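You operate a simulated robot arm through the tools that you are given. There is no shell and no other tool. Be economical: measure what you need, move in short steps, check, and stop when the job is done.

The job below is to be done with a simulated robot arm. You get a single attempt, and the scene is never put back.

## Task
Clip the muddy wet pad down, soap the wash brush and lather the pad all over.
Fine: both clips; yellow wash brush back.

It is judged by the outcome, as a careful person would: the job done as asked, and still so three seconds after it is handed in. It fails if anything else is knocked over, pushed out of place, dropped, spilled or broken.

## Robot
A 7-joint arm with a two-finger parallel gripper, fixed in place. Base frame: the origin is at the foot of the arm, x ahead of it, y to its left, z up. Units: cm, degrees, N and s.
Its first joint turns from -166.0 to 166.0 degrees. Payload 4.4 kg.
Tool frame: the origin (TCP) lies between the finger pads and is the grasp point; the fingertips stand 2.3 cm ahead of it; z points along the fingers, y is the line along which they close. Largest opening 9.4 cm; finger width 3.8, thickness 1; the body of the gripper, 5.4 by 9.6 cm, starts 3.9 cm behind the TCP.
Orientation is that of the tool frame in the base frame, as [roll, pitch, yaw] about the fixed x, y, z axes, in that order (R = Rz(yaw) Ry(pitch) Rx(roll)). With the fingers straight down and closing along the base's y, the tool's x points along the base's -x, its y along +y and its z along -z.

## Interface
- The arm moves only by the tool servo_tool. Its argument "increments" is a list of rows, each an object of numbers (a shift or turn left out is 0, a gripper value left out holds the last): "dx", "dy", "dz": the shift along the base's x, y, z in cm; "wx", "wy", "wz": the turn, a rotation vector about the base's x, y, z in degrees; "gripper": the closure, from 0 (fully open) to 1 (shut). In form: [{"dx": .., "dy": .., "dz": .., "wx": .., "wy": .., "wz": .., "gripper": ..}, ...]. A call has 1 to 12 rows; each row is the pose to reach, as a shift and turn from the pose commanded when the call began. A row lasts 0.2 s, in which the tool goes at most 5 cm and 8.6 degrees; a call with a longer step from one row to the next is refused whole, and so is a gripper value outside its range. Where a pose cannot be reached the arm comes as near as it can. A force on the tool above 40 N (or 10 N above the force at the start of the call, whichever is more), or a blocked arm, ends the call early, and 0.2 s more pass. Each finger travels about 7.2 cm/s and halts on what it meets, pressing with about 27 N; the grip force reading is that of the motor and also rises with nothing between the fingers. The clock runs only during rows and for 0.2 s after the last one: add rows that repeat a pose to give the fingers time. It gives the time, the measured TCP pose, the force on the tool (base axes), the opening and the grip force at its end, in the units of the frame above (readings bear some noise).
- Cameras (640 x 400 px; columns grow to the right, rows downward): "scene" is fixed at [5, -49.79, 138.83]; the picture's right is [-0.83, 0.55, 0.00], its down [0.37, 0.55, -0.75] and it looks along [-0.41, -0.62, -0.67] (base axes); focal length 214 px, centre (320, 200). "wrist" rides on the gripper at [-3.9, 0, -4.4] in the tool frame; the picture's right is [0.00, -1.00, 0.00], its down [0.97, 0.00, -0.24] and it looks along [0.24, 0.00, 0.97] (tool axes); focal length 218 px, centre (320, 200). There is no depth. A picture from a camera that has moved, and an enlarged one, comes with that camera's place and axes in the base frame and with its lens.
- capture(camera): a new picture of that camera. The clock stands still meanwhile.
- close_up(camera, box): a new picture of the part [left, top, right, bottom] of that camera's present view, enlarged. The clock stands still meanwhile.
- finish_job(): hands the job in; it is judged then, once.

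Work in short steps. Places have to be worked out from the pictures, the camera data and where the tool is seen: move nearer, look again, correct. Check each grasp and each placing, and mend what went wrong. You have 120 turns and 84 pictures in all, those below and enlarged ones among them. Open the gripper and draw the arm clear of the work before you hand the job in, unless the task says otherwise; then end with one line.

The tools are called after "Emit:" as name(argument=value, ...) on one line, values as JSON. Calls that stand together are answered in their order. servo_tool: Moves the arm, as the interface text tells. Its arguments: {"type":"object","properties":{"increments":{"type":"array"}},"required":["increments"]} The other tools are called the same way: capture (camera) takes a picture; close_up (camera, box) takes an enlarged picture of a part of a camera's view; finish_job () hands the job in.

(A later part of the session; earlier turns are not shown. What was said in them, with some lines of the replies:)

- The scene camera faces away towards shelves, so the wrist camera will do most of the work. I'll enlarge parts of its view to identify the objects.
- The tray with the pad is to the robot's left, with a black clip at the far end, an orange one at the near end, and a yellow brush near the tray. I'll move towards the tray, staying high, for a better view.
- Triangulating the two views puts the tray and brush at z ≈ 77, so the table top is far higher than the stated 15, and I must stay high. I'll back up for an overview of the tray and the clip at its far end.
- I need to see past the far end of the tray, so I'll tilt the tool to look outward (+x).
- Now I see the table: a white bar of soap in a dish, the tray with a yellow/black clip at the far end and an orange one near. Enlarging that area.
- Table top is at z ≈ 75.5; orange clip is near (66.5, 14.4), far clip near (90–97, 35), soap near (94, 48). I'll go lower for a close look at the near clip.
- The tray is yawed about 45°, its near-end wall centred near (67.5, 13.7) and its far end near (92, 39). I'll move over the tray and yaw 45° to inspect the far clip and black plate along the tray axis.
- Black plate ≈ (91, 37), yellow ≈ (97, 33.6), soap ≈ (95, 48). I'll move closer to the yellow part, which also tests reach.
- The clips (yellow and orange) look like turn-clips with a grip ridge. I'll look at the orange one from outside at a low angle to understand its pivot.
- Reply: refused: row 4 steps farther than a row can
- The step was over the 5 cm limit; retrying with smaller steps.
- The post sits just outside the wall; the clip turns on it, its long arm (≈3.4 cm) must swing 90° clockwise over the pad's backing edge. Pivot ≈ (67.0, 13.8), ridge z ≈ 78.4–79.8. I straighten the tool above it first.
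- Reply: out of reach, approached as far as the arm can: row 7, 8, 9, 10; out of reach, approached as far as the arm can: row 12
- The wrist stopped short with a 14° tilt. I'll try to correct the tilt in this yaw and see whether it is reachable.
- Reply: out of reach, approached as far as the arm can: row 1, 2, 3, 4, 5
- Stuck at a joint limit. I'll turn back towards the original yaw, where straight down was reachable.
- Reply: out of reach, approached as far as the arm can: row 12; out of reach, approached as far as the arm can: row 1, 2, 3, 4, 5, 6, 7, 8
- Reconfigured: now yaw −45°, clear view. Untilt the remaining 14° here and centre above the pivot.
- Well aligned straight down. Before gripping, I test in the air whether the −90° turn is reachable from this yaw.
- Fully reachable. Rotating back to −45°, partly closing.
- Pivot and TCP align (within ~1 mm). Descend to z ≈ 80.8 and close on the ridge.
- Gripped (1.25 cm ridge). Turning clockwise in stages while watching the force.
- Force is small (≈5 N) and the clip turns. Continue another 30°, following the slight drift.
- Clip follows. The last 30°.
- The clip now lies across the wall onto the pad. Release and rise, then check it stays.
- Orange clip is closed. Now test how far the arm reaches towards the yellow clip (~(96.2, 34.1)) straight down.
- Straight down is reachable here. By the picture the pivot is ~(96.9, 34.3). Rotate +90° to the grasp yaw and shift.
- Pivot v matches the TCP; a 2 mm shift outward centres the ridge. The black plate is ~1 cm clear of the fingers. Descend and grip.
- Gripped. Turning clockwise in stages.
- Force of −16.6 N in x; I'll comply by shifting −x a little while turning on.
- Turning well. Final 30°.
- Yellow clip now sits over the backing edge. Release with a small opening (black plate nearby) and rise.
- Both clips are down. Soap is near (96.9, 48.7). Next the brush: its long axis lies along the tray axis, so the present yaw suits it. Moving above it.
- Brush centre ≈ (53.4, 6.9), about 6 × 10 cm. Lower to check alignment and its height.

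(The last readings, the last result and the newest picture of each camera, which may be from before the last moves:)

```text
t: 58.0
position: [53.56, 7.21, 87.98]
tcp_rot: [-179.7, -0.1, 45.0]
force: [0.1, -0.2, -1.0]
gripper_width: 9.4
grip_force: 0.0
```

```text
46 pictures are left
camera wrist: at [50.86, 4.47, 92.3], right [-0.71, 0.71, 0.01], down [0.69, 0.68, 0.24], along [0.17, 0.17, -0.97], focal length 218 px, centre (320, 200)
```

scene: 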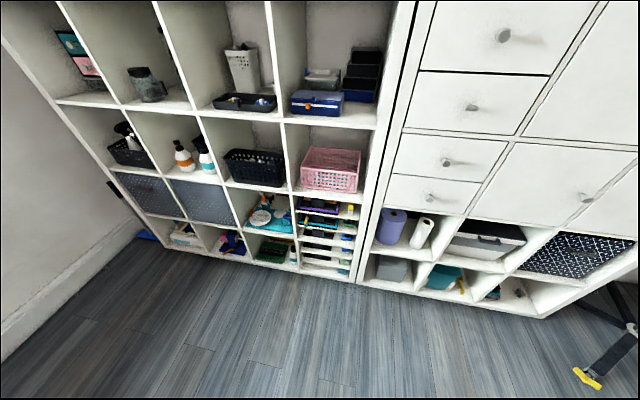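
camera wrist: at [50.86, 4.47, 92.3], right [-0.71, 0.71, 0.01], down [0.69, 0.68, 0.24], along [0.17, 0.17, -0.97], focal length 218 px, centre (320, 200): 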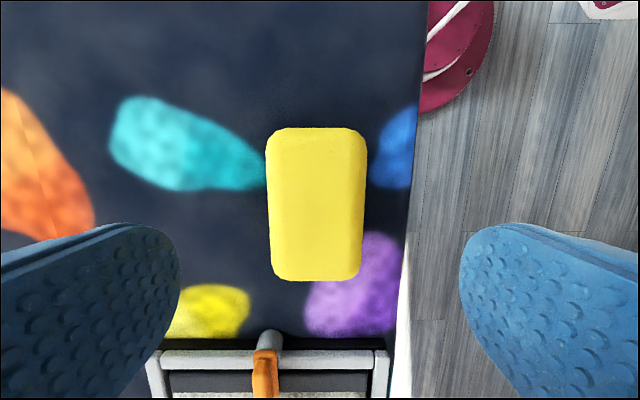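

Widths give body at z ≈ 78, 6.5 cm wide. TCP is nearly centred; descend to z ≈ 79 and grip.

Emit:
servo_tool(increments=[{"dx": 0.14, "dy": -0.14, "dz": -3}, {"dx": 0.14, "dy": -0.14, "dz": -6}, {"dx": 0.14, "dy": -0.14, "dz": -8}, {"dx": 0.14, "dy": -0.14, "dz": -8.9}, {"dx": 0.14, "dy": -0.14, "dz": -8.9}])

Emit:
capture(camera="wrist")

```text
t: 59.2
position: [53.79, 6.94, 78.88]
tcp_rot: [-179.5, 0.0, 45.0]
force: [0.7, 0.3, 0.0]
gripper_width: 9.41
grip_force: 0.0
```

```text
45 pictures are left
camera wrist: at [51.04, 4.27, 83.2], right [-0.71, 0.71, 0.01], down [0.69, 0.68, 0.24], along [0.17, 0.17, -0.97], focal length 218 px, centre (320, 200)
```

wrist: 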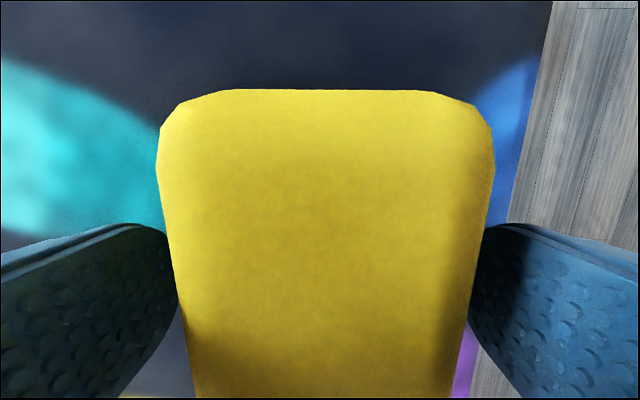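

The brush top is near the TCP level. Close.

Emit:
servo_tool(increments=[{"gripper": 0.3}, {"gripper": 0.5}, {"gripper": 0.5}, {"gripper": 0.6}, {"gripper": 0.6}])

```text
t: 60.4
position: [53.72, 6.95, 78.85]
tcp_rot: [-179.6, -0.1, 45.0]
force: [-0.9, 0.2, -0.1]
gripper_width: 6.17
grip_force: 26.6
```

Held at 6.17 cm wide. Lift and check.

Emit:
servo_tool(increments=[{"dz": 1, "gripper": 1}, {"dz": 3}, {"dz": 7}, {"dz": 11}, {"dz": 15}, {"dz": 15}])

Emit:
capture(camera="wrist")

```text
t: 61.8
position: [53.76, 6.74, 93.78]
tcp_rot: [-179.6, 0.0, 45.0]
force: [0.4, -0.4, -2.0]
gripper_width: 6.18
grip_force: 27.0
```

```text
44 pictures are left
camera wrist: at [51.06, 4.18, 98.15], right [-0.71, 0.71, 0.01], down [0.69, 0.68, 0.24], along [0.17, 0.17, -0.97], focal length 218 px, centre (320, 200)
```

wrist: 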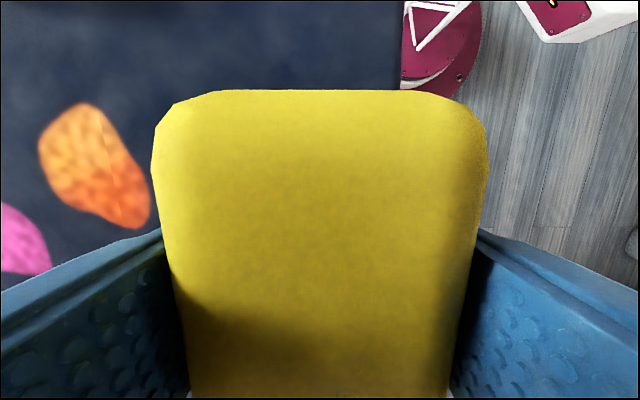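

Brush held firmly. Carry it high over the tray toward the soap (centre ≈ (96.9, 49.5)).

Emit:
servo_tool(increments=[{"dx": 1, "dy": 1}, {"dx": 4, "dy": 4}, {"dx": 7, "dy": 7}, {"dx": 10, "dy": 10}, {"dx": 13, "dy": 13}, {"dx": 16, "dy": 16}, {"dx": 19, "dy": 19}, {"dx": 22, "dy": 22}, {"dx": 25, "dy": 25}, {"dx": 28, "dy": 28}, {"dx": 31, "dy": 31}, {"dx": 32, "dy": 32}])

Emit:
servo_tool(increments=[{"dx": 2, "dy": 2}, {"dx": 4.5, "dy": 4.3}, {"dx": 7, "dy": 6.5}, {"dx": 9, "dy": 8.5}, {"dx": 9, "dy": 8.5}])

Emit:
capture(camera="wrist")

```text
t: 64.4
position: [85.59, 38.93, 93.95]
tcp_rot: [-179.5, 0.1, 45.0]
force: [0.8, 0.8, -0.6]
gripper_width: 6.15
grip_force: 27.3
```

```text
t: 65.6
position: [94.5, 47.37, 94.06]
tcp_rot: [-179.7, -0.2, 45.0]
force: [0.4, 0.8, -0.7]
gripper_width: 6.16
grip_force: 27.0
```

```text
43 pictures are left
camera wrist: at [91.89, 44.64, 98.39], right [-0.71, 0.71, 0.01], down [0.69, 0.68, 0.24], along [0.17, 0.17, -0.97], focal length 218 px, centre (320, 200)
```

wrist: 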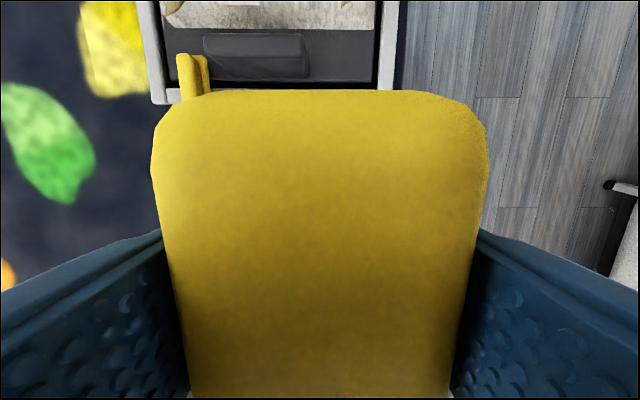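

Reachable. TCP is over the inner part of the soap; shift 1 cm outward and descend to just above it.

Emit:
servo_tool(increments=[{"dx": 0.5, "dy": 0.5, "dz": -2.5}, {"dx": 1, "dy": 0.7, "dz": -5}, {"dx": 1.2, "dy": 0.8, "dz": -7.5}, {"dx": 1.2, "dy": 0.8, "dz": -9.5}, {"dx": 1.2, "dy": 0.8, "dz": -10.5}, {"dx": 1.2, "dy": 0.8, "dz": -10.5}])

```text
t: 67.0
position: [95.82, 48.2, 83.4]
tcp_rot: [-179.8, -0.1, 45.0]
force: [-0.5, -0.6, -0.3]
gripper_width: 6.17
grip_force: 26.7
```

No contact yet. Lower in small steps.

Emit:
servo_tool(increments=[{"dz": -0.25}, {"dz": -0.5}, {"dz": -0.75}, {"dz": -1.0}, {"dz": -1.0}])

```text
t: 68.2
position: [95.86, 48.07, 82.43]
tcp_rot: [-179.6, -0.1, 45.0]
force: [-0.2, -1.1, -1.0]
gripper_width: 6.15
grip_force: 26.7
```

Emit:
servo_tool(increments=[{"dz": -0.25}, {"dz": -0.5}, {"dz": -0.75}, {"dz": -1.0}, {"dz": -1.0}])

```text
t: 69.0
position: [95.99, 48.3, 82.24]
tcp_rot: [-179.7, -0.3, 45.0]
force: [0.3, -0.3, 2.4]
gripper_width: 6.17
grip_force: 27.2
stopped in row 3: the force on the tool passed its limit (the readings are from after the stop); the commanded pose is now the measured one
```

Contact with the soap at z ≈ 82.2. Press lightly and rub with small strokes.

Emit:
servo_tool(increments=[{"dz": -0.1}, {"dz": -0.15}, {"dz": -0.15, "dx": 0.3, "dy": 0.3}, {"dz": -0.15, "dx": 0.6, "dy": 0.6}, {"dz": -0.15, "dx": 0.2, "dy": 0.2}, {"dz": -0.15, "dx": -0.3, "dy": -0.3}, {"dz": -0.15, "dx": -0.7, "dy": -0.7}, {"dz": -0.15, "dx": -0.3, "dy": -0.3}, {"dz": -0.15, "dx": 0.2, "dy": 0.2}, {"dz": -0.15, "dx": 0.6, "dy": 0.6}, {"dz": -0.15}, {"dz": -0.15}])

```text
t: 70.0
position: [96.48, 48.74, 82.2]
tcp_rot: [-179.7, -0.3, 44.9]
force: [0.1, -0.2, 4.1]
gripper_width: 6.15
grip_force: 27.0
stopped in row 4: the force on the tool passed its limit (the readings are from after the stop); the commanded pose is now the measured one
```

Very stiff contact; rub with no extra downward command.

Emit:
servo_tool(increments=[{"dx": -0.2, "dy": -0.2}, {"dx": -0.5, "dy": -0.5}, {"dx": -0.8, "dy": -0.8}, {"dx": -1.2, "dy": -1.2}, {"dx": -0.8, "dy": -0.8}, {"dx": -0.5, "dy": -0.5}, {"dx": 0, "dy": 0}, {"dx": -0.5, "dy": -0.5}, {"dx": -1.0, "dy": -1.0}, {"dx": -0.5, "dy": -0.5}, {"dx": 0, "dy": 0}])

```text
t: 72.4
position: [96.43, 48.59, 82.19]
tcp_rot: [-179.7, -0.2, 44.9]
force: [-8.8, -7.8, 14.1]
gripper_width: 6.19
grip_force: 26.7
```

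Rubbing is felt (friction ~12 N, normal 14 N). Lift and move sideways to check the soap.

Emit:
servo_tool(increments=[{"dz": 0.5}, {"dz": 3}, {"dz": 7}, {"dz": 10}, {"dx": 1, "dy": -4, "dz": 11}, {"dx": 2, "dy": -8, "dz": 11}, {"dx": 2, "dy": -12, "dz": 11}, {"dx": 1, "dy": -15, "dz": 11}, {"dx": 0, "dy": -17, "dz": 11}, {"dx": 0, "dy": -17, "dz": 11}])

Emit:
capture(camera="wrist")

```text
t: 74.6
position: [96.42, 31.53, 93.09]
tcp_rot: [-179.8, -0.2, 44.9]
force: [-0.6, -0.5, -0.7]
gripper_width: 6.18
grip_force: 27.1
```

```text
42 pictures are left
camera wrist: at [93.68, 28.88, 97.37], right [-0.71, 0.71, 0.0], down [0.69, 0.68, 0.24], along [0.17, 0.18, -0.97], focal length 218 px, centre (320, 200)
```

wrist: 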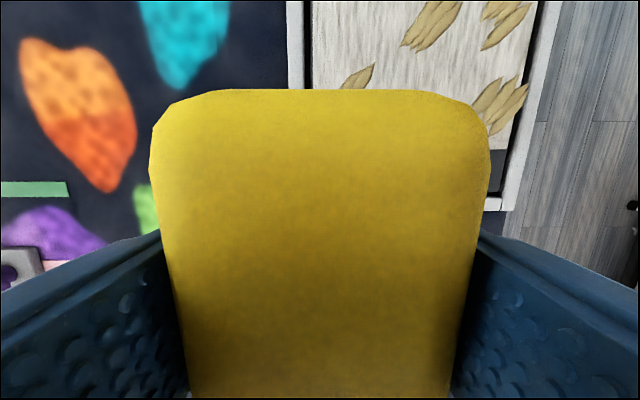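

View blocked, I'll check the soap later. Now to the pad (n 61–87, r 29–47 in tray axes). Move over its centre and come down close.

Emit:
servo_tool(increments=[{"dx": -4, "dy": -1.3}, {"dx": -8, "dy": -2.6}, {"dx": -12, "dy": -4}, {"dx": -16.5, "dy": -5.3}, {"dx": -16.5, "dy": -5.3, "dz": -4}, {"dx": -16.5, "dy": -5.3, "dz": -8}, {"dx": -16.5, "dy": -5.3, "dz": -11}, {"dx": -16.5, "dy": -5.3, "dz": -11.5}, {"dx": -16.5, "dy": -5.3, "dz": -11.5}])

Emit:
servo_tool(increments=[{"dz": -0.2}, {"dz": -0.4}, {"dz": -0.6}, {"dz": -0.8}, {"dz": -1.0}, {"dz": -1.2}, {"dz": -1.4}])

```text
t: 76.4
position: [80.28, 26.31, 82.35]
tcp_rot: [-179.9, -0.5, 44.9]
force: [-0.3, -1.3, 4.2]
gripper_width: 6.17
grip_force: 27.3
stopped in row 8: the force on the tool passed its limit (the readings are from after the stop); the commanded pose is now the measured one
```

```text
t: 76.9
position: [80.34, 26.42, 82.21]
tcp_rot: [-179.9, -0.5, 44.9]
force: [0.1, -0.6, 5.5]
gripper_width: 6.17
grip_force: 27.3
stopped in row 2: the force on the tool passed its limit (the readings are from after the stop); the commanded pose is now the measured one
```

Contact at z ≈ 82.2, higher than expected; check that the brush hasn't slipped in the grip.

Emit:
capture(camera="wrist")

```text
41 pictures are left
camera wrist: at [77.63, 23.71, 86.59], right [-0.71, 0.71, 0.0], down [0.69, 0.68, 0.25], along [0.18, 0.18, -0.97], focal length 218 px, centre (320, 200)
```

wrist: 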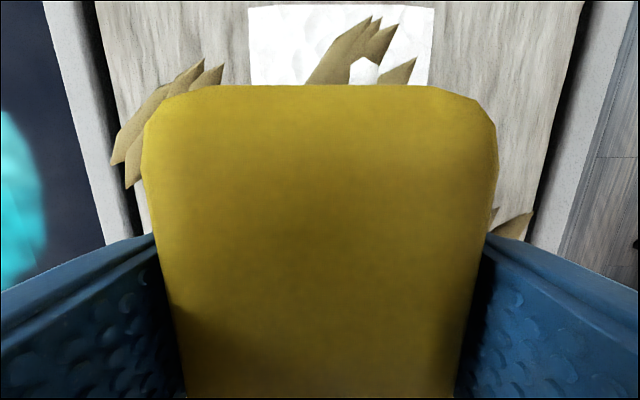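

White lather appeared under the brush, so soaping worked and the contact is real. Now stroke along the tray at this row.

Emit:
servo_tool(increments=[{"dx": 1.5, "dy": 1.5}, {"dx": 3, "dy": 3}, {"dx": 4.5, "dy": 4.5}, {"dx": 5.3, "dy": 5.3}, {"dx": 3.8, "dy": 3.8}, {"dx": 2.3, "dy": 2.3}, {"dx": 0.8, "dy": 0.8}, {"dx": -0.7, "dy": -0.7}, {"dx": -2.2, "dy": -2.2}, {"dx": -3.7, "dy": -3.7}, {"dx": -5.2, "dy": -5.2}, {"dx": -6.2, "dy": -6.2}])

Emit:
capture(camera="wrist")

```text
t: 77.7
position: [84.87, 30.75, 82.23]
tcp_rot: [-180.0, -0.7, 44.9]
force: [0.7, 0.6, 6.0]
gripper_width: 6.16
grip_force: 26.8
stopped in row 4: the force on the tool passed its limit (the readings are from after the stop); the commanded pose is now the measured one
```

```text
40 pictures are left
camera wrist: at [82.1, 28.11, 86.58], right [-0.71, 0.71, 0.0], down [0.69, 0.68, 0.25], along [0.18, 0.18, -0.97], focal length 218 px, centre (320, 200)
```

wrist: 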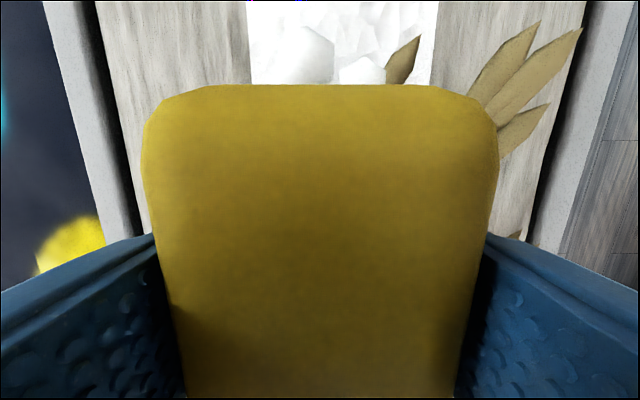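

Lather is covering the mud. The stop was likely at the black plate (n ≈ 82 is the far limit there). Stroke back toward the near end.

Emit:
servo_tool(increments=[{"dx": -0.5, "dy": -0.5}, {"dx": -1.5, "dy": -1.5}, {"dx": -3, "dy": -3}, {"dx": -4.5, "dy": -4.5}, {"dx": -6, "dy": -6}, {"dx": -7.5, "dy": -7.5}, {"dx": -9, "dy": -9}, {"dx": -10, "dy": -10}, {"dx": -10.5, "dy": -10.5}, {"dx": -10.9, "dy": -10.9}, {"dx": -10.9, "dy": -10.9}])

```text
t: 80.1
position: [73.88, 19.85, 82.16]
tcp_rot: [179.9, -0.7, 44.9]
force: [6.0, 5.9, 13.0]
gripper_width: 6.18
grip_force: 27.1
```

Good. Shift to the +r side row and stroke outward.

Emit:
servo_tool(increments=[{"dx": 1.1, "dy": -1.1}, {"dx": 2.2, "dy": -2.2}, {"dx": 3.3, "dy": -3.3}, {"dx": 4.8, "dy": -1.8}, {"dx": 6.3, "dy": -0.3}, {"dx": 7.8, "dy": 1.2}, {"dx": 9.3, "dy": 2.7}, {"dx": 10.8, "dy": 4.2}, {"dx": 12.3, "dy": 5.7}, {"dx": 13.6, "dy": 7}, {"dx": 14.2, "dy": 7.6}, {"dx": 14.2, "dy": 7.6}])

Emit:
capture(camera="wrist")

```text
t: 82.2
position: [86.42, 25.63, 82.33]
tcp_rot: [-179.9, -0.7, 44.9]
force: [-1.5, 0.6, 5.0]
gripper_width: 6.17
grip_force: 27.2
stopped in row 10: the force on the tool passed its limit (the readings are from after the stop); the commanded pose is now the measured one
```

```text
39 pictures are left
camera wrist: at [83.65, 22.92, 86.56], right [-0.71, 0.71, 0.0], down [0.69, 0.68, 0.25], along [0.18, 0.18, -0.97], focal length 218 px, centre (320, 200)
```

wrist: 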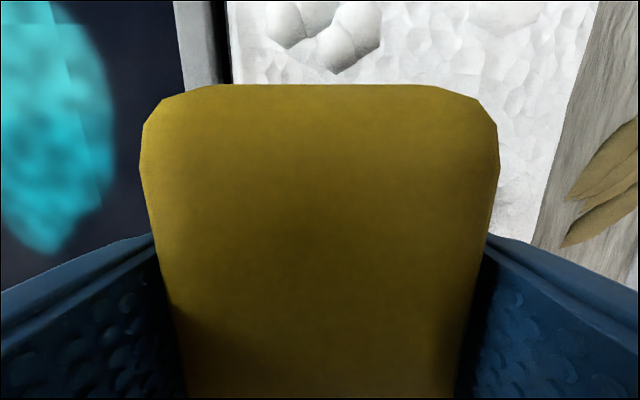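

Stopped by build-up of normal force (measured z 82.33; the surface is a bit higher out here). Continue from the reset pose, letting z rise a touch.

Emit:
servo_tool(increments=[{"dx": 0.5, "dy": 0.5, "dz": 0.02}, {"dx": 1.3, "dy": 1.3, "dz": 0.04}, {"dx": 2.0, "dy": 2.0, "dz": 0.06}, {"dx": 2.5, "dy": 2.5, "dz": 0.07}, {"dx": 2.5, "dy": 2.5, "dz": 0.07}])

```text
t: 83.4
position: [88.92, 28.12, 82.3]
tcp_rot: [180.0, -0.7, 44.9]
force: [-0.3, -0.4, -0.7]
gripper_width: 6.18
grip_force: 27.5
```

Reached n ≈ 82.8 but now without pressure. Press slightly and stroke back to the near end with a gentle z slope.

Emit:
servo_tool(increments=[{"dz": -0.08}, {"dz": -0.14}, {"dx": -0.7, "dy": -0.7, "dz": -0.16}, {"dx": -2, "dy": -2, "dz": -0.17}, {"dx": -3.5, "dy": -3.5, "dz": -0.18}, {"dx": -5, "dy": -5, "dz": -0.2}, {"dx": -6.5, "dy": -6.5, "dz": -0.21}, {"dx": -8, "dy": -8, "dz": -0.22}, {"dx": -9.5, "dy": -9.5, "dz": -0.23}, {"dx": -10.8, "dy": -10.8, "dz": -0.24}, {"dx": -11.6, "dy": -11.6, "dz": -0.24}, {"dx": -11.8, "dy": -11.8, "dz": -0.24}])

Emit:
capture(camera="wrist")

```text
t: 85.8
position: [77.56, 16.78, 82.24]
tcp_rot: [180.0, -0.8, 44.9]
force: [-1.6, -3.2, 4.9]
gripper_width: 6.17
grip_force: 27.7
stopped in row 11: the force on the tool passed its limit (the readings are from after the stop); the commanded pose is now the measured one
```

```text
38 pictures are left
camera wrist: at [74.86, 14.06, 86.55], right [-0.71, 0.71, 0.0], down [0.69, 0.68, 0.25], along [0.18, 0.18, -0.97], focal length 218 px, centre (320, 200)
```

wrist: 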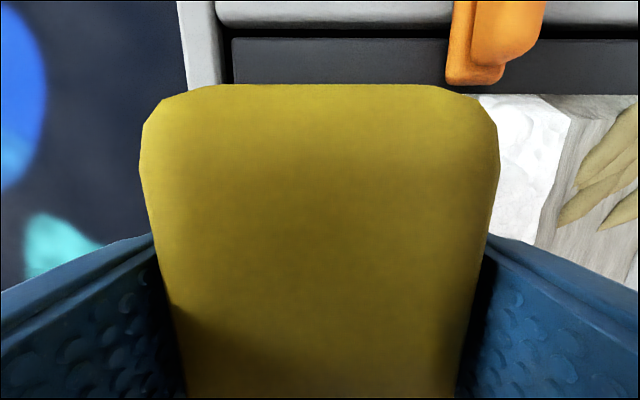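

Near edge is lathered up to the backing. Slide across to the other side (r ≈ 33.2).

Emit:
servo_tool(increments=[{"dx": 0.4, "dy": 0.4, "dz": 0.03}, {"dx": -0.8, "dy": 1.6, "dz": 0.03}, {"dx": -2, "dy": 2.8, "dz": 0.03}, {"dx": -3.2, "dy": 4, "dz": 0.03}, {"dx": -4.4, "dy": 5.2, "dz": 0.03}, {"dx": -5.6, "dy": 6.4, "dz": 0.03}, {"dx": -6.6, "dy": 7.4, "dz": 0.03}, {"dx": -7.1, "dy": 6.8, "dz": 0}, {"dx": -7.1, "dy": 6.8, "dz": -0.03}])

Emit:
capture(camera="wrist")

```text
t: 87.8
position: [70.48, 23.63, 82.23]
tcp_rot: [-180.0, -0.8, 44.9]
force: [5.3, 9.2, 14.0]
gripper_width: 6.15
grip_force: 26.4
```

```text
37 pictures are left
camera wrist: at [67.74, 20.87, 86.53], right [-0.71, 0.71, 0.0], down [0.68, 0.68, 0.25], along [0.18, 0.18, -0.97], focal length 218 px, centre (320, 200)
```

wrist: 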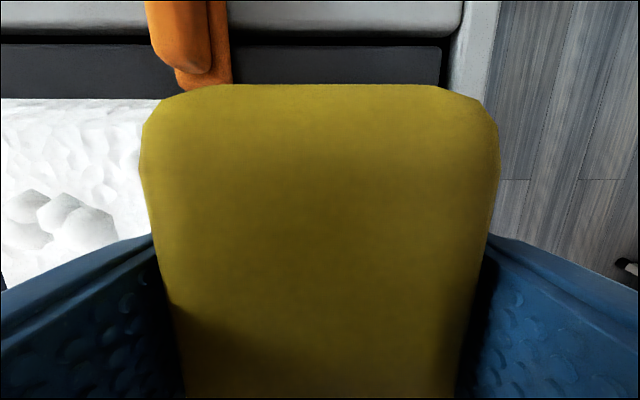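

Good. Stroke outward on this side with a slight z rise.

Emit:
servo_tool(increments=[{"dx": 0.7, "dy": 0.7}, {"dx": 2, "dy": 2, "dz": 0.02}, {"dx": 3.5, "dy": 3.5, "dz": 0.04}, {"dx": 5, "dy": 5, "dz": 0.05}, {"dx": 6.5, "dy": 6.5, "dz": 0.06}, {"dx": 8, "dy": 8, "dz": 0.08}, {"dx": 9.5, "dy": 9.5, "dz": 0.1}, {"dx": 10.6, "dy": 10.6, "dz": 0.11}, {"dx": 11.3, "dy": 11.3, "dz": 0.12}, {"dx": 11.3, "dy": 11.3, "dz": 0.12}])

Emit:
capture(camera="wrist")

```text
t: 88.3
position: [71.99, 24.81, 82.13]
tcp_rot: [-180.0, -0.7, 45.0]
force: [-1.3, 0.3, 8.3]
gripper_width: 6.18
grip_force: 26.6
stopped in row 2: the force on the tool passed its limit (the readings are from after the stop); the commanded pose is now the measured one
```

```text
36 pictures are left
camera wrist: at [69.12, 22.11, 86.54], right [-0.71, 0.71, 0.0], down [0.69, 0.68, 0.25], along [0.18, 0.18, -0.97], focal length 218 px, centre (320, 200)
```

wrist: 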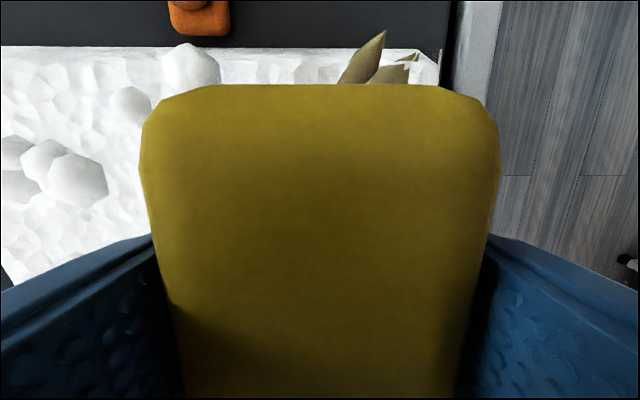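

Lather works; a thin sliver at the edge and some mud need another pass. Continue outward with z slightly higher.

Emit:
servo_tool(increments=[{"dx": 0.3, "dy": 0.5, "dz": 0.06}, {"dx": 1.3, "dy": 1.6, "dz": 0.08}, {"dx": 2.7, "dy": 3, "dz": 0.1}, {"dx": 4.2, "dy": 4.5, "dz": 0.12}, {"dx": 5.7, "dy": 6, "dz": 0.14}, {"dx": 7.2, "dy": 7.5, "dz": 0.16}, {"dx": 8.6, "dy": 8.9, "dz": 0.18}, {"dx": 9.6, "dy": 9.9, "dz": 0.18}, {"dx": 10.0, "dy": 10.3, "dz": 0.18}, {"dx": 10.0, "dy": 10.3, "dz": 0.18}])

Emit:
capture(camera="wrist")

```text
t: 90.5
position: [81.93, 35.09, 82.43]
tcp_rot: [-180.0, -0.7, 44.9]
force: [0.7, -0.3, -1.4]
gripper_width: 6.19
grip_force: 27.0
```

```text
35 pictures are left
camera wrist: at [79.12, 32.37, 86.75], right [-0.71, 0.71, 0.0], down [0.69, 0.68, 0.25], along [0.18, 0.18, -0.97], focal length 218 px, centre (320, 200)
```

wrist: 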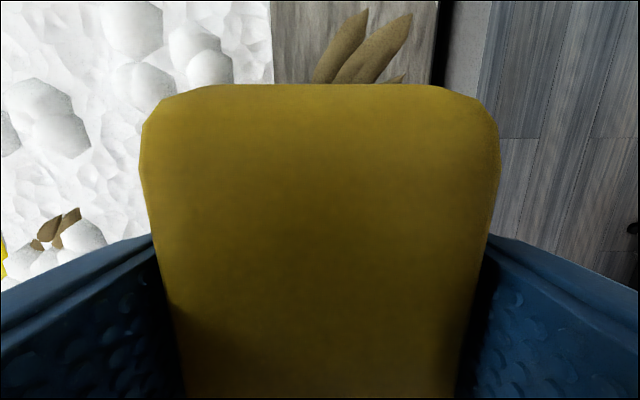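

That pass floated above. Press down here until contact, then stroke back.

Emit:
servo_tool(increments=[{"dz": -0.08}, {"dz": -0.16}, {"dz": -0.22}, {"dz": -0.24}])

```text
t: 91.5
position: [81.92, 35.08, 82.27]
tcp_rot: [179.9, -0.6, 44.8]
force: [1.0, -2.1, 6.6]
gripper_width: 6.18
grip_force: 27.1
```

Emit:
servo_tool(increments=[{"dx": -0.7, "dy": -0.5}, {"dx": -2, "dy": -1.7}, {"dx": -3.4, "dy": -3.1}, {"dx": -4.8, "dy": -4.5}, {"dx": -6.2, "dy": -5.9}, {"dx": -7.6, "dy": -7.3, "dz": 0.02}, {"dx": -9, "dy": -8.7, "dz": 0.03}, {"dx": -10.4, "dy": -10.1, "dz": 0.04}, {"dx": -11.2, "dy": -10.9, "dz": 0.04}, {"dx": -11.6, "dy": -11.3, "dz": 0.04}])

Emit:
capture(camera="wrist")

```text
t: 93.7
position: [70.24, 23.83, 82.35]
tcp_rot: [-180.0, -0.7, 44.9]
force: [6.4, 6.4, 11.8]
gripper_width: 6.15
grip_force: 26.7
```

```text
34 pictures are left
camera wrist: at [67.51, 21.07, 86.53], right [-0.71, 0.71, 0.0], down [0.69, 0.68, 0.25], along [0.18, 0.18, -0.97], focal length 218 px, centre (320, 200)
```

wrist: 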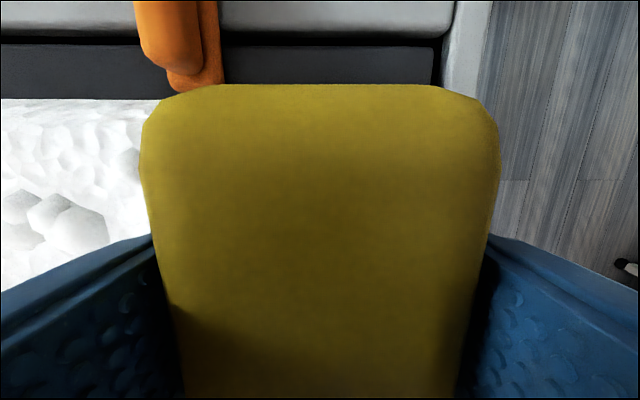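

Contact kept. Another outward stroke here at the same level to finish this side.

Emit:
servo_tool(increments=[{"dx": 0.4, "dy": 0.4, "dz": 0.05}, {"dx": 1.5, "dy": 1.5, "dz": 0.05}, {"dx": 2.9, "dy": 2.9, "dz": 0.05}, {"dx": 4.3, "dy": 4.3, "dz": 0.05}, {"dx": 5.7, "dy": 5.7, "dz": 0.05}, {"dx": 7.1, "dy": 7.1, "dz": 0.05}, {"dx": 8.5, "dy": 8.5, "dz": 0.05}, {"dx": 9.9, "dy": 9.9, "dz": 0.05}, {"dx": 11, "dy": 11, "dz": 0.05}, {"dx": 11.6, "dy": 11.4, "dz": 0.05}, {"dx": 11.6, "dy": 11.4, "dz": 0.05}])

Emit:
capture(camera="wrist")

```text
t: 95.2
position: [77.31, 31.03, 82.3]
tcp_rot: [-179.9, -0.7, 44.9]
force: [-0.6, 0.2, 8.0]
gripper_width: 6.15
grip_force: 27.0
stopped in row 7: the force on the tool passed its limit (the readings are from after the stop); the commanded pose is now the measured one
```

```text
33 pictures are left
camera wrist: at [74.56, 28.22, 86.52], right [-0.71, 0.71, 0.0], down [0.69, 0.68, 0.25], along [0.18, 0.18, -0.97], focal length 218 px, centre (320, 200)
```

wrist: 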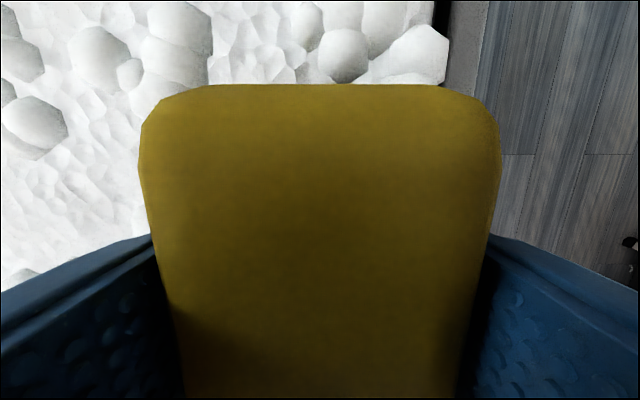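

Fully covered so far on this side. Continue to the far end.

Emit:
servo_tool(increments=[{"dx": 0.5, "dy": 0.5, "dz": -0.05}, {"dx": 1.6, "dy": 1.6, "dz": -0.05}, {"dx": 2.8, "dy": 2.8, "dz": -0.05}, {"dx": 4, "dy": 4, "dz": -0.05}, {"dx": 4.6, "dy": 4.6, "dz": -0.05}, {"dx": 4.6, "dy": 4.6, "dz": -0.1}])

```text
t: 96.6
position: [81.89, 35.6, 82.27]
tcp_rot: [180.0, -0.7, 44.9]
force: [-12.1, -10.7, 30.7]
gripper_width: 6.16
grip_force: 27.3
```

Now sweep across the far end, easing the pressure.

Emit:
servo_tool(increments=[{"dx": -0.3, "dy": -0.3, "dz": 0.1}, {"dx": 0.9, "dy": -1.5, "dz": 0.1}, {"dx": 2.1, "dy": -2.7, "dz": 0.1}, {"dx": 3.3, "dy": -3.9, "dz": 0.1}, {"dx": 4.5, "dy": -5.1, "dz": 0.1}, {"dx": 5.7, "dy": -6.3, "dz": 0.1}, {"dx": 6.7, "dy": -7.3, "dz": 0.1}, {"dx": 6.7, "dy": -7.3, "dz": 0.1}])

Emit:
capture(camera="wrist")

```text
t: 98.4
position: [88.62, 28.13, 82.02]
tcp_rot: [179.9, -0.7, 44.9]
force: [-7.8, 8.0, 23.1]
gripper_width: 6.17
grip_force: 27.2
```

```text
32 pictures are left
camera wrist: at [85.81, 25.49, 86.49], right [-0.71, 0.71, 0.0], down [0.69, 0.68, 0.25], along [0.18, 0.18, -0.97], focal length 218 px, centre (320, 200)
```

wrist: 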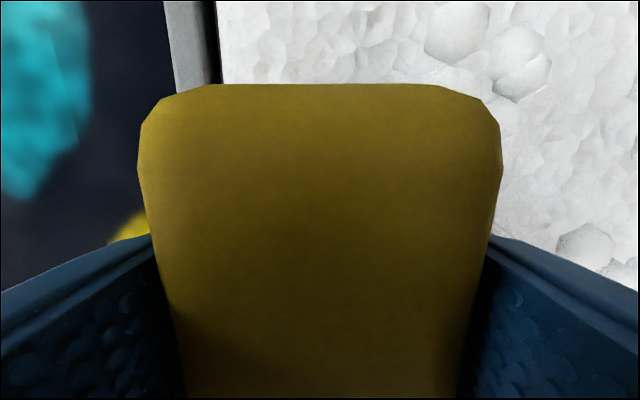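

Coverage looks good. Lift straight up and back away outward for an overall check of the pad.

Emit:
servo_tool(increments=[{"dz": 1}, {"dz": 4}, {"dz": 8}, {"dz": 12}, {"dz": 16, "dy": 2}, {"dz": 20, "dy": 4, "dx": 1}, {"dz": 22, "dy": 6, "dx": 2}, {"dz": 23, "dy": 9, "dx": 2}, {"dz": 23, "dy": 11, "dx": 3}, {"dz": 23, "dy": 11, "dx": 3}])

Emit:
capture(camera="wrist")

```text
t: 100.6
position: [91.6, 39.36, 105.17]
tcp_rot: [180.0, -0.6, 44.9]
force: [-0.6, -0.7, -0.9]
gripper_width: 6.16
grip_force: 27.4
```

```text
31 pictures are left
camera wrist: at [88.89, 36.64, 109.52], right [-0.71, 0.71, 0.0], down [0.69, 0.68, 0.25], along [0.18, 0.18, -0.97], focal length 218 px, centre (320, 200)
```

wrist: 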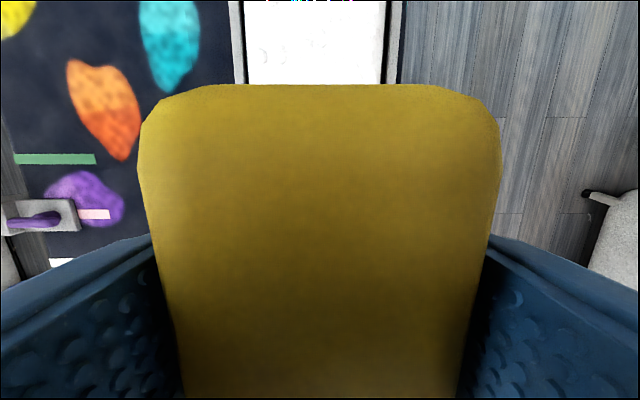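

The brush blocks the far part; tilt the tool outward so the free top of the picture looks down on the pad.

Emit:
servo_tool(increments=[{"dx": -1, "dy": -1, "wx": 5, "wy": -5}, {"dx": -2, "dy": -2, "wx": 10, "wy": -10}, {"dx": -3, "dy": -3, "wx": 15, "wy": -15}, {"dx": -4, "dy": -4, "wx": 20, "wy": -20}, {"dx": -4, "dy": -4, "wx": 25, "wy": -25}, {"dx": -4, "dy": -4, "wx": 28, "wy": -28}, {"dx": -4, "dy": -4, "wx": 28, "wy": -28}])

Emit:
capture(camera="wrist")

```text
t: 102.2
position: [87.61, 35.05, 105.13]
tcp_rot: [-179.9, -40.2, 44.9]
force: [-0.5, -0.5, -0.6]
gripper_width: 6.17
grip_force: 27.5
```

```text
30 pictures are left
camera wrist: at [83.6, 31.15, 105.89], right [-0.71, 0.71, 0.0], down [0.41, 0.41, 0.81], along [0.57, 0.57, -0.58], focal length 218 px, centre (320, 200)
```

wrist: 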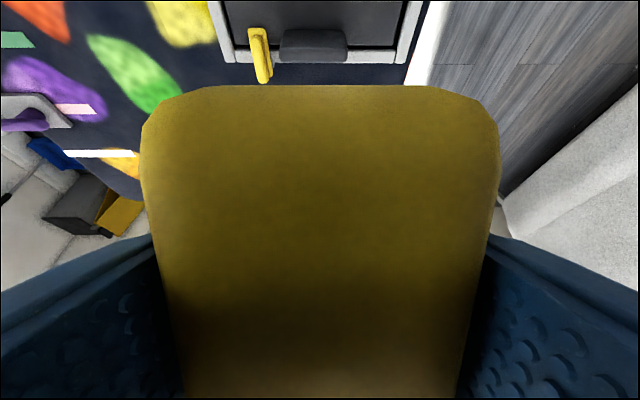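

Overdone; tilt back about 22° and look again.

Emit:
servo_tool(increments=[{"wx": -5, "wy": 5}, {"wx": -10, "wy": 10}, {"wx": -16, "wy": 16}, {"wx": -16, "wy": 16}])

Emit:
close_up(camera="wrist", box=[176, 0, 464, 100])

```text
t: 103.2
position: [87.56, 35.31, 105.2]
tcp_rot: [-179.9, -17.6, 44.9]
force: [-0.1, -0.2, -1.6]
gripper_width: 6.17
grip_force: 26.8
```

```text
2.22 times, centred on (320, 50) of wrist
camera zoom: at [84.11, 31.69, 108.14], right [-0.71, 0.71, 0.0], down [0.6, 0.6, 0.52], along [0.37, 0.37, -0.85], focal length 485 px, centre (320, 533)
```

zoom: 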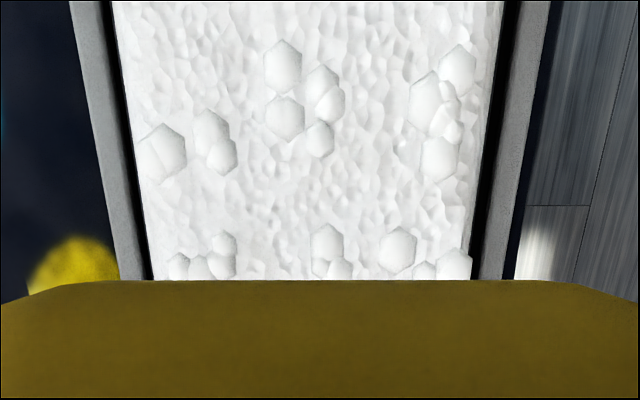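

Uniformly lathered here. Tilt 11° to see the far end strip too.

Emit:
servo_tool(increments=[{"wx": 4, "wy": -4}, {"wx": 8, "wy": -8}, {"wx": 8, "wy": -8}])

Emit:
close_up(camera="wrist", box=[176, 0, 464, 100])

```text
t: 104.0
position: [87.7, 35.11, 105.18]
tcp_rot: [-179.9, -29.1, 44.9]
force: [0.4, 0.1, -1.2]
gripper_width: 6.14
grip_force: 27.1
```

```text
2.22 times, centred on (320, 50) of wrist
camera zoom: at [83.81, 31.32, 107.11], right [-0.71, 0.71, 0.0], down [0.52, 0.52, 0.68], along [0.48, 0.48, -0.73], focal length 485 px, centre (320, 533)
```

zoom: 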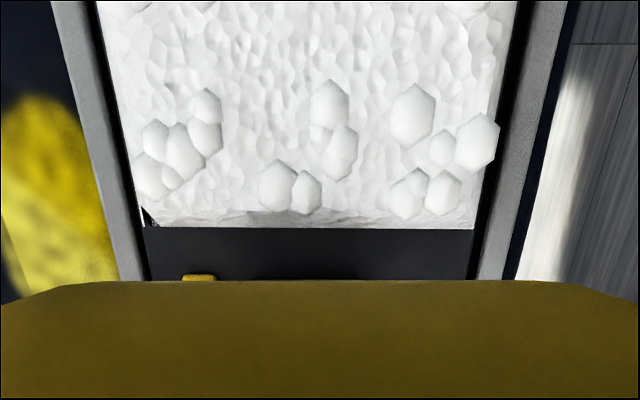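

Emit:
close_up(camera="wrist", box=[232, 80, 400, 130])

```text
3.81 times, centred on (316, 105) of wrist
camera zoom: at [83.81, 31.32, 107.11], right [-0.71, 0.71, 0.0], down [0.52, 0.52, 0.68], along [0.48, 0.48, -0.73], focal length 832 px, centre (335, 562)
```

zoom: 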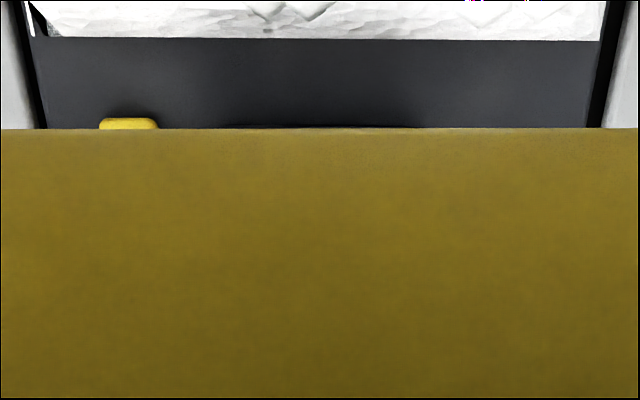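

Lather reaches the far edge. Now untilt and carry the brush back to its original place (53.75, 6.95).

Emit:
servo_tool(increments=[{"wx": -5, "wy": 5}, {"wx": -10, "wy": 10, "dx": -2, "dy": -2}, {"wx": -15, "wy": 15, "dx": -5, "dy": -4.4}, {"wx": -20, "wy": 20, "dx": -8, "dy": -6.8}, {"wx": -20.5, "wy": 20.5, "dx": -11, "dy": -9.2, "dz": -1}, {"wx": -20.5, "wy": 20.5, "dx": -14.5, "dy": -12, "dz": -2}, {"wx": -20.5, "wy": 20.5, "dx": -18, "dy": -15, "dz": -3}, {"wx": -20.5, "wy": 20.5, "dx": -21.5, "dy": -18, "dz": -4}, {"wx": -20.5, "wy": 20.5, "dx": -25, "dy": -21, "dz": -5}, {"wx": -20.5, "wy": 20.5, "dx": -28.5, "dy": -24, "dz": -6}, {"wx": -20.5, "wy": 20.5, "dx": -31.5, "dy": -26.5, "dz": -7}, {"wx": -20.5, "wy": 20.5, "dx": -33.9, "dy": -28.2, "dz": -8}])

Emit:
capture(camera="wrist")

```text
t: 106.6
position: [53.57, 6.92, 97.15]
tcp_rot: [-179.9, 0.1, 45.0]
force: [1.4, -0.5, -1.8]
gripper_width: 6.18
grip_force: 26.8
```

```text
26 pictures are left
camera wrist: at [50.95, 4.38, 101.44], right [-0.71, 0.71, 0.0], down [0.69, 0.69, 0.24], along [0.17, 0.17, -0.97], focal length 218 px, centre (320, 200)
```

wrist: 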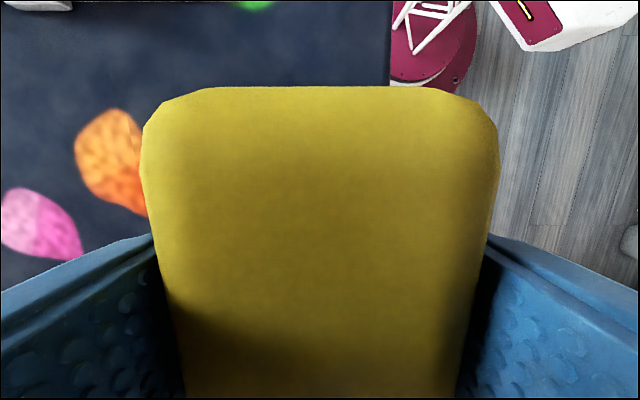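

Good. Lower to just above the table, then touch down gently.

Emit:
servo_tool(increments=[{"dz": -4, "dx": 0.1}, {"dz": -8, "dx": 0.15}, {"dz": -12, "dx": 0.15}, {"dz": -15, "dx": 0.15}, {"dz": -17, "dx": 0.15}, {"dz": -17.5, "dx": 0.15}, {"dz": -17.5, "dx": 0.15}])

Emit:
servo_tool(increments=[{"dz": -0.15}, {"dz": -0.3}, {"dz": -0.45}, {"dz": -0.6}, {"dz": -0.75}, {"dz": -0.9}, {"dz": -1.0}])

```text
t: 108.2
position: [53.9, 7.12, 79.66]
tcp_rot: [179.9, 0.0, 44.8]
force: [0.1, 0.1, -0.1]
gripper_width: 6.13
grip_force: 26.8
```

```text
t: 109.8
position: [53.82, 6.99, 78.72]
tcp_rot: [-179.9, 0.0, 44.8]
force: [-4.8, 3.0, 6.3]
gripper_width: 6.14
grip_force: 27.4
```

Touchdown at z ≈ 78.7 with 6 N. Open and rise.

Emit:
servo_tool(increments=[{"gripper": 0.25}, {"gripper": 0}, {"gripper": 0}, {"dz": 3}, {"dz": 7}, {"dz": 11}, {"dz": 16}, {"dz": 21}, {"dz": 26}, {"dz": 26}])

Emit:
capture(camera="wrist")

```text
t: 112.0
position: [53.82, 6.85, 104.56]
tcp_rot: [180.0, 0.0, 45.0]
force: [0.3, 0.4, -0.2]
gripper_width: 9.42
grip_force: 0.0
```

```text
25 pictures are left
camera wrist: at [51.14, 4.22, 108.9], right [-0.71, 0.71, 0.0], down [0.69, 0.69, 0.24], along [0.17, 0.17, -0.97], focal length 218 px, centre (320, 200)
```

wrist: 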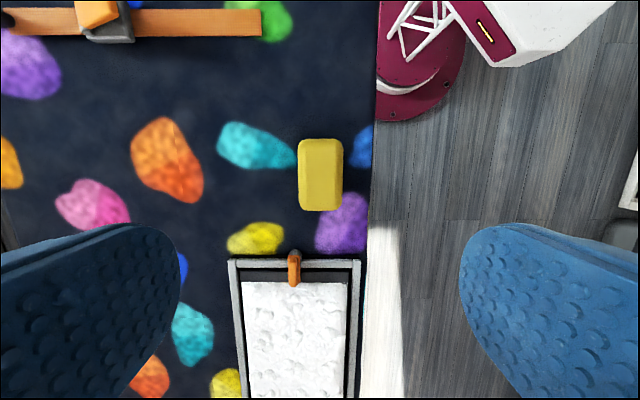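

The brush is back at its spot. A final overview above the tray and soap.

Emit:
servo_tool(increments=[{"dx": 3, "dy": 2.5, "dz": 1}, {"dx": 6, "dy": 5, "dz": 2}, {"dx": 9, "dy": 7.5, "dz": 3}, {"dx": 12, "dy": 10, "dz": 4}, {"dx": 15, "dy": 12.5, "dz": 5}, {"dx": 18, "dy": 15, "dz": 6}, {"dx": 21, "dy": 17.5, "dz": 6}, {"dx": 24, "dy": 20, "dz": 6}, {"dx": 27, "dy": 22.5, "dz": 6}, {"dx": 29, "dy": 24, "dz": 6}, {"dx": 29, "dy": 24, "dz": 6}])

Emit:
close_up(camera="wrist", box=[160, 0, 480, 400])

```text
t: 114.4
position: [82.97, 31.01, 110.77]
tcp_rot: [179.9, 0.1, 44.9]
force: [-0.2, -0.4, 0.5]
gripper_width: 9.38
grip_force: 0.0
```

```text
1.00 times, centred on (320, 200) of wrist
camera zoom: at [80.18, 28.32, 115.06], right [-0.71, 0.71, 0.0], down [0.69, 0.69, 0.24], along [0.17, 0.17, -0.97], focal length 218 px, centre (320, 200)
```

zoom: 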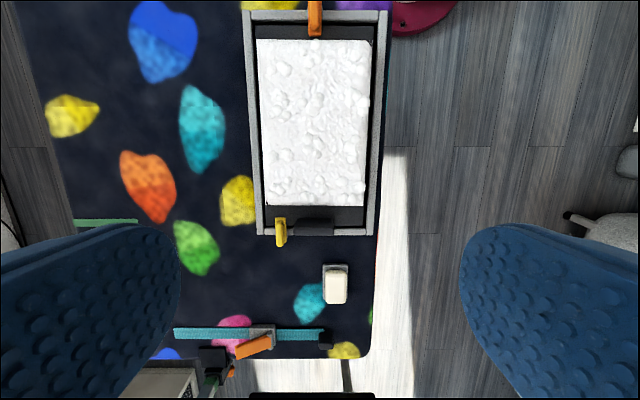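

The pad is white with lather from edge to edge, both clips lie over its backing, the soap is in its dish, and the brush is back. The gripper is open and clear, so I hand the job in.

Emit:
finish_job()

```text
The job is handed in.
```

The pad is clipped down with both clips and lathered all over, the soap is still in its dish, and the yellow wash brush is back where it started.
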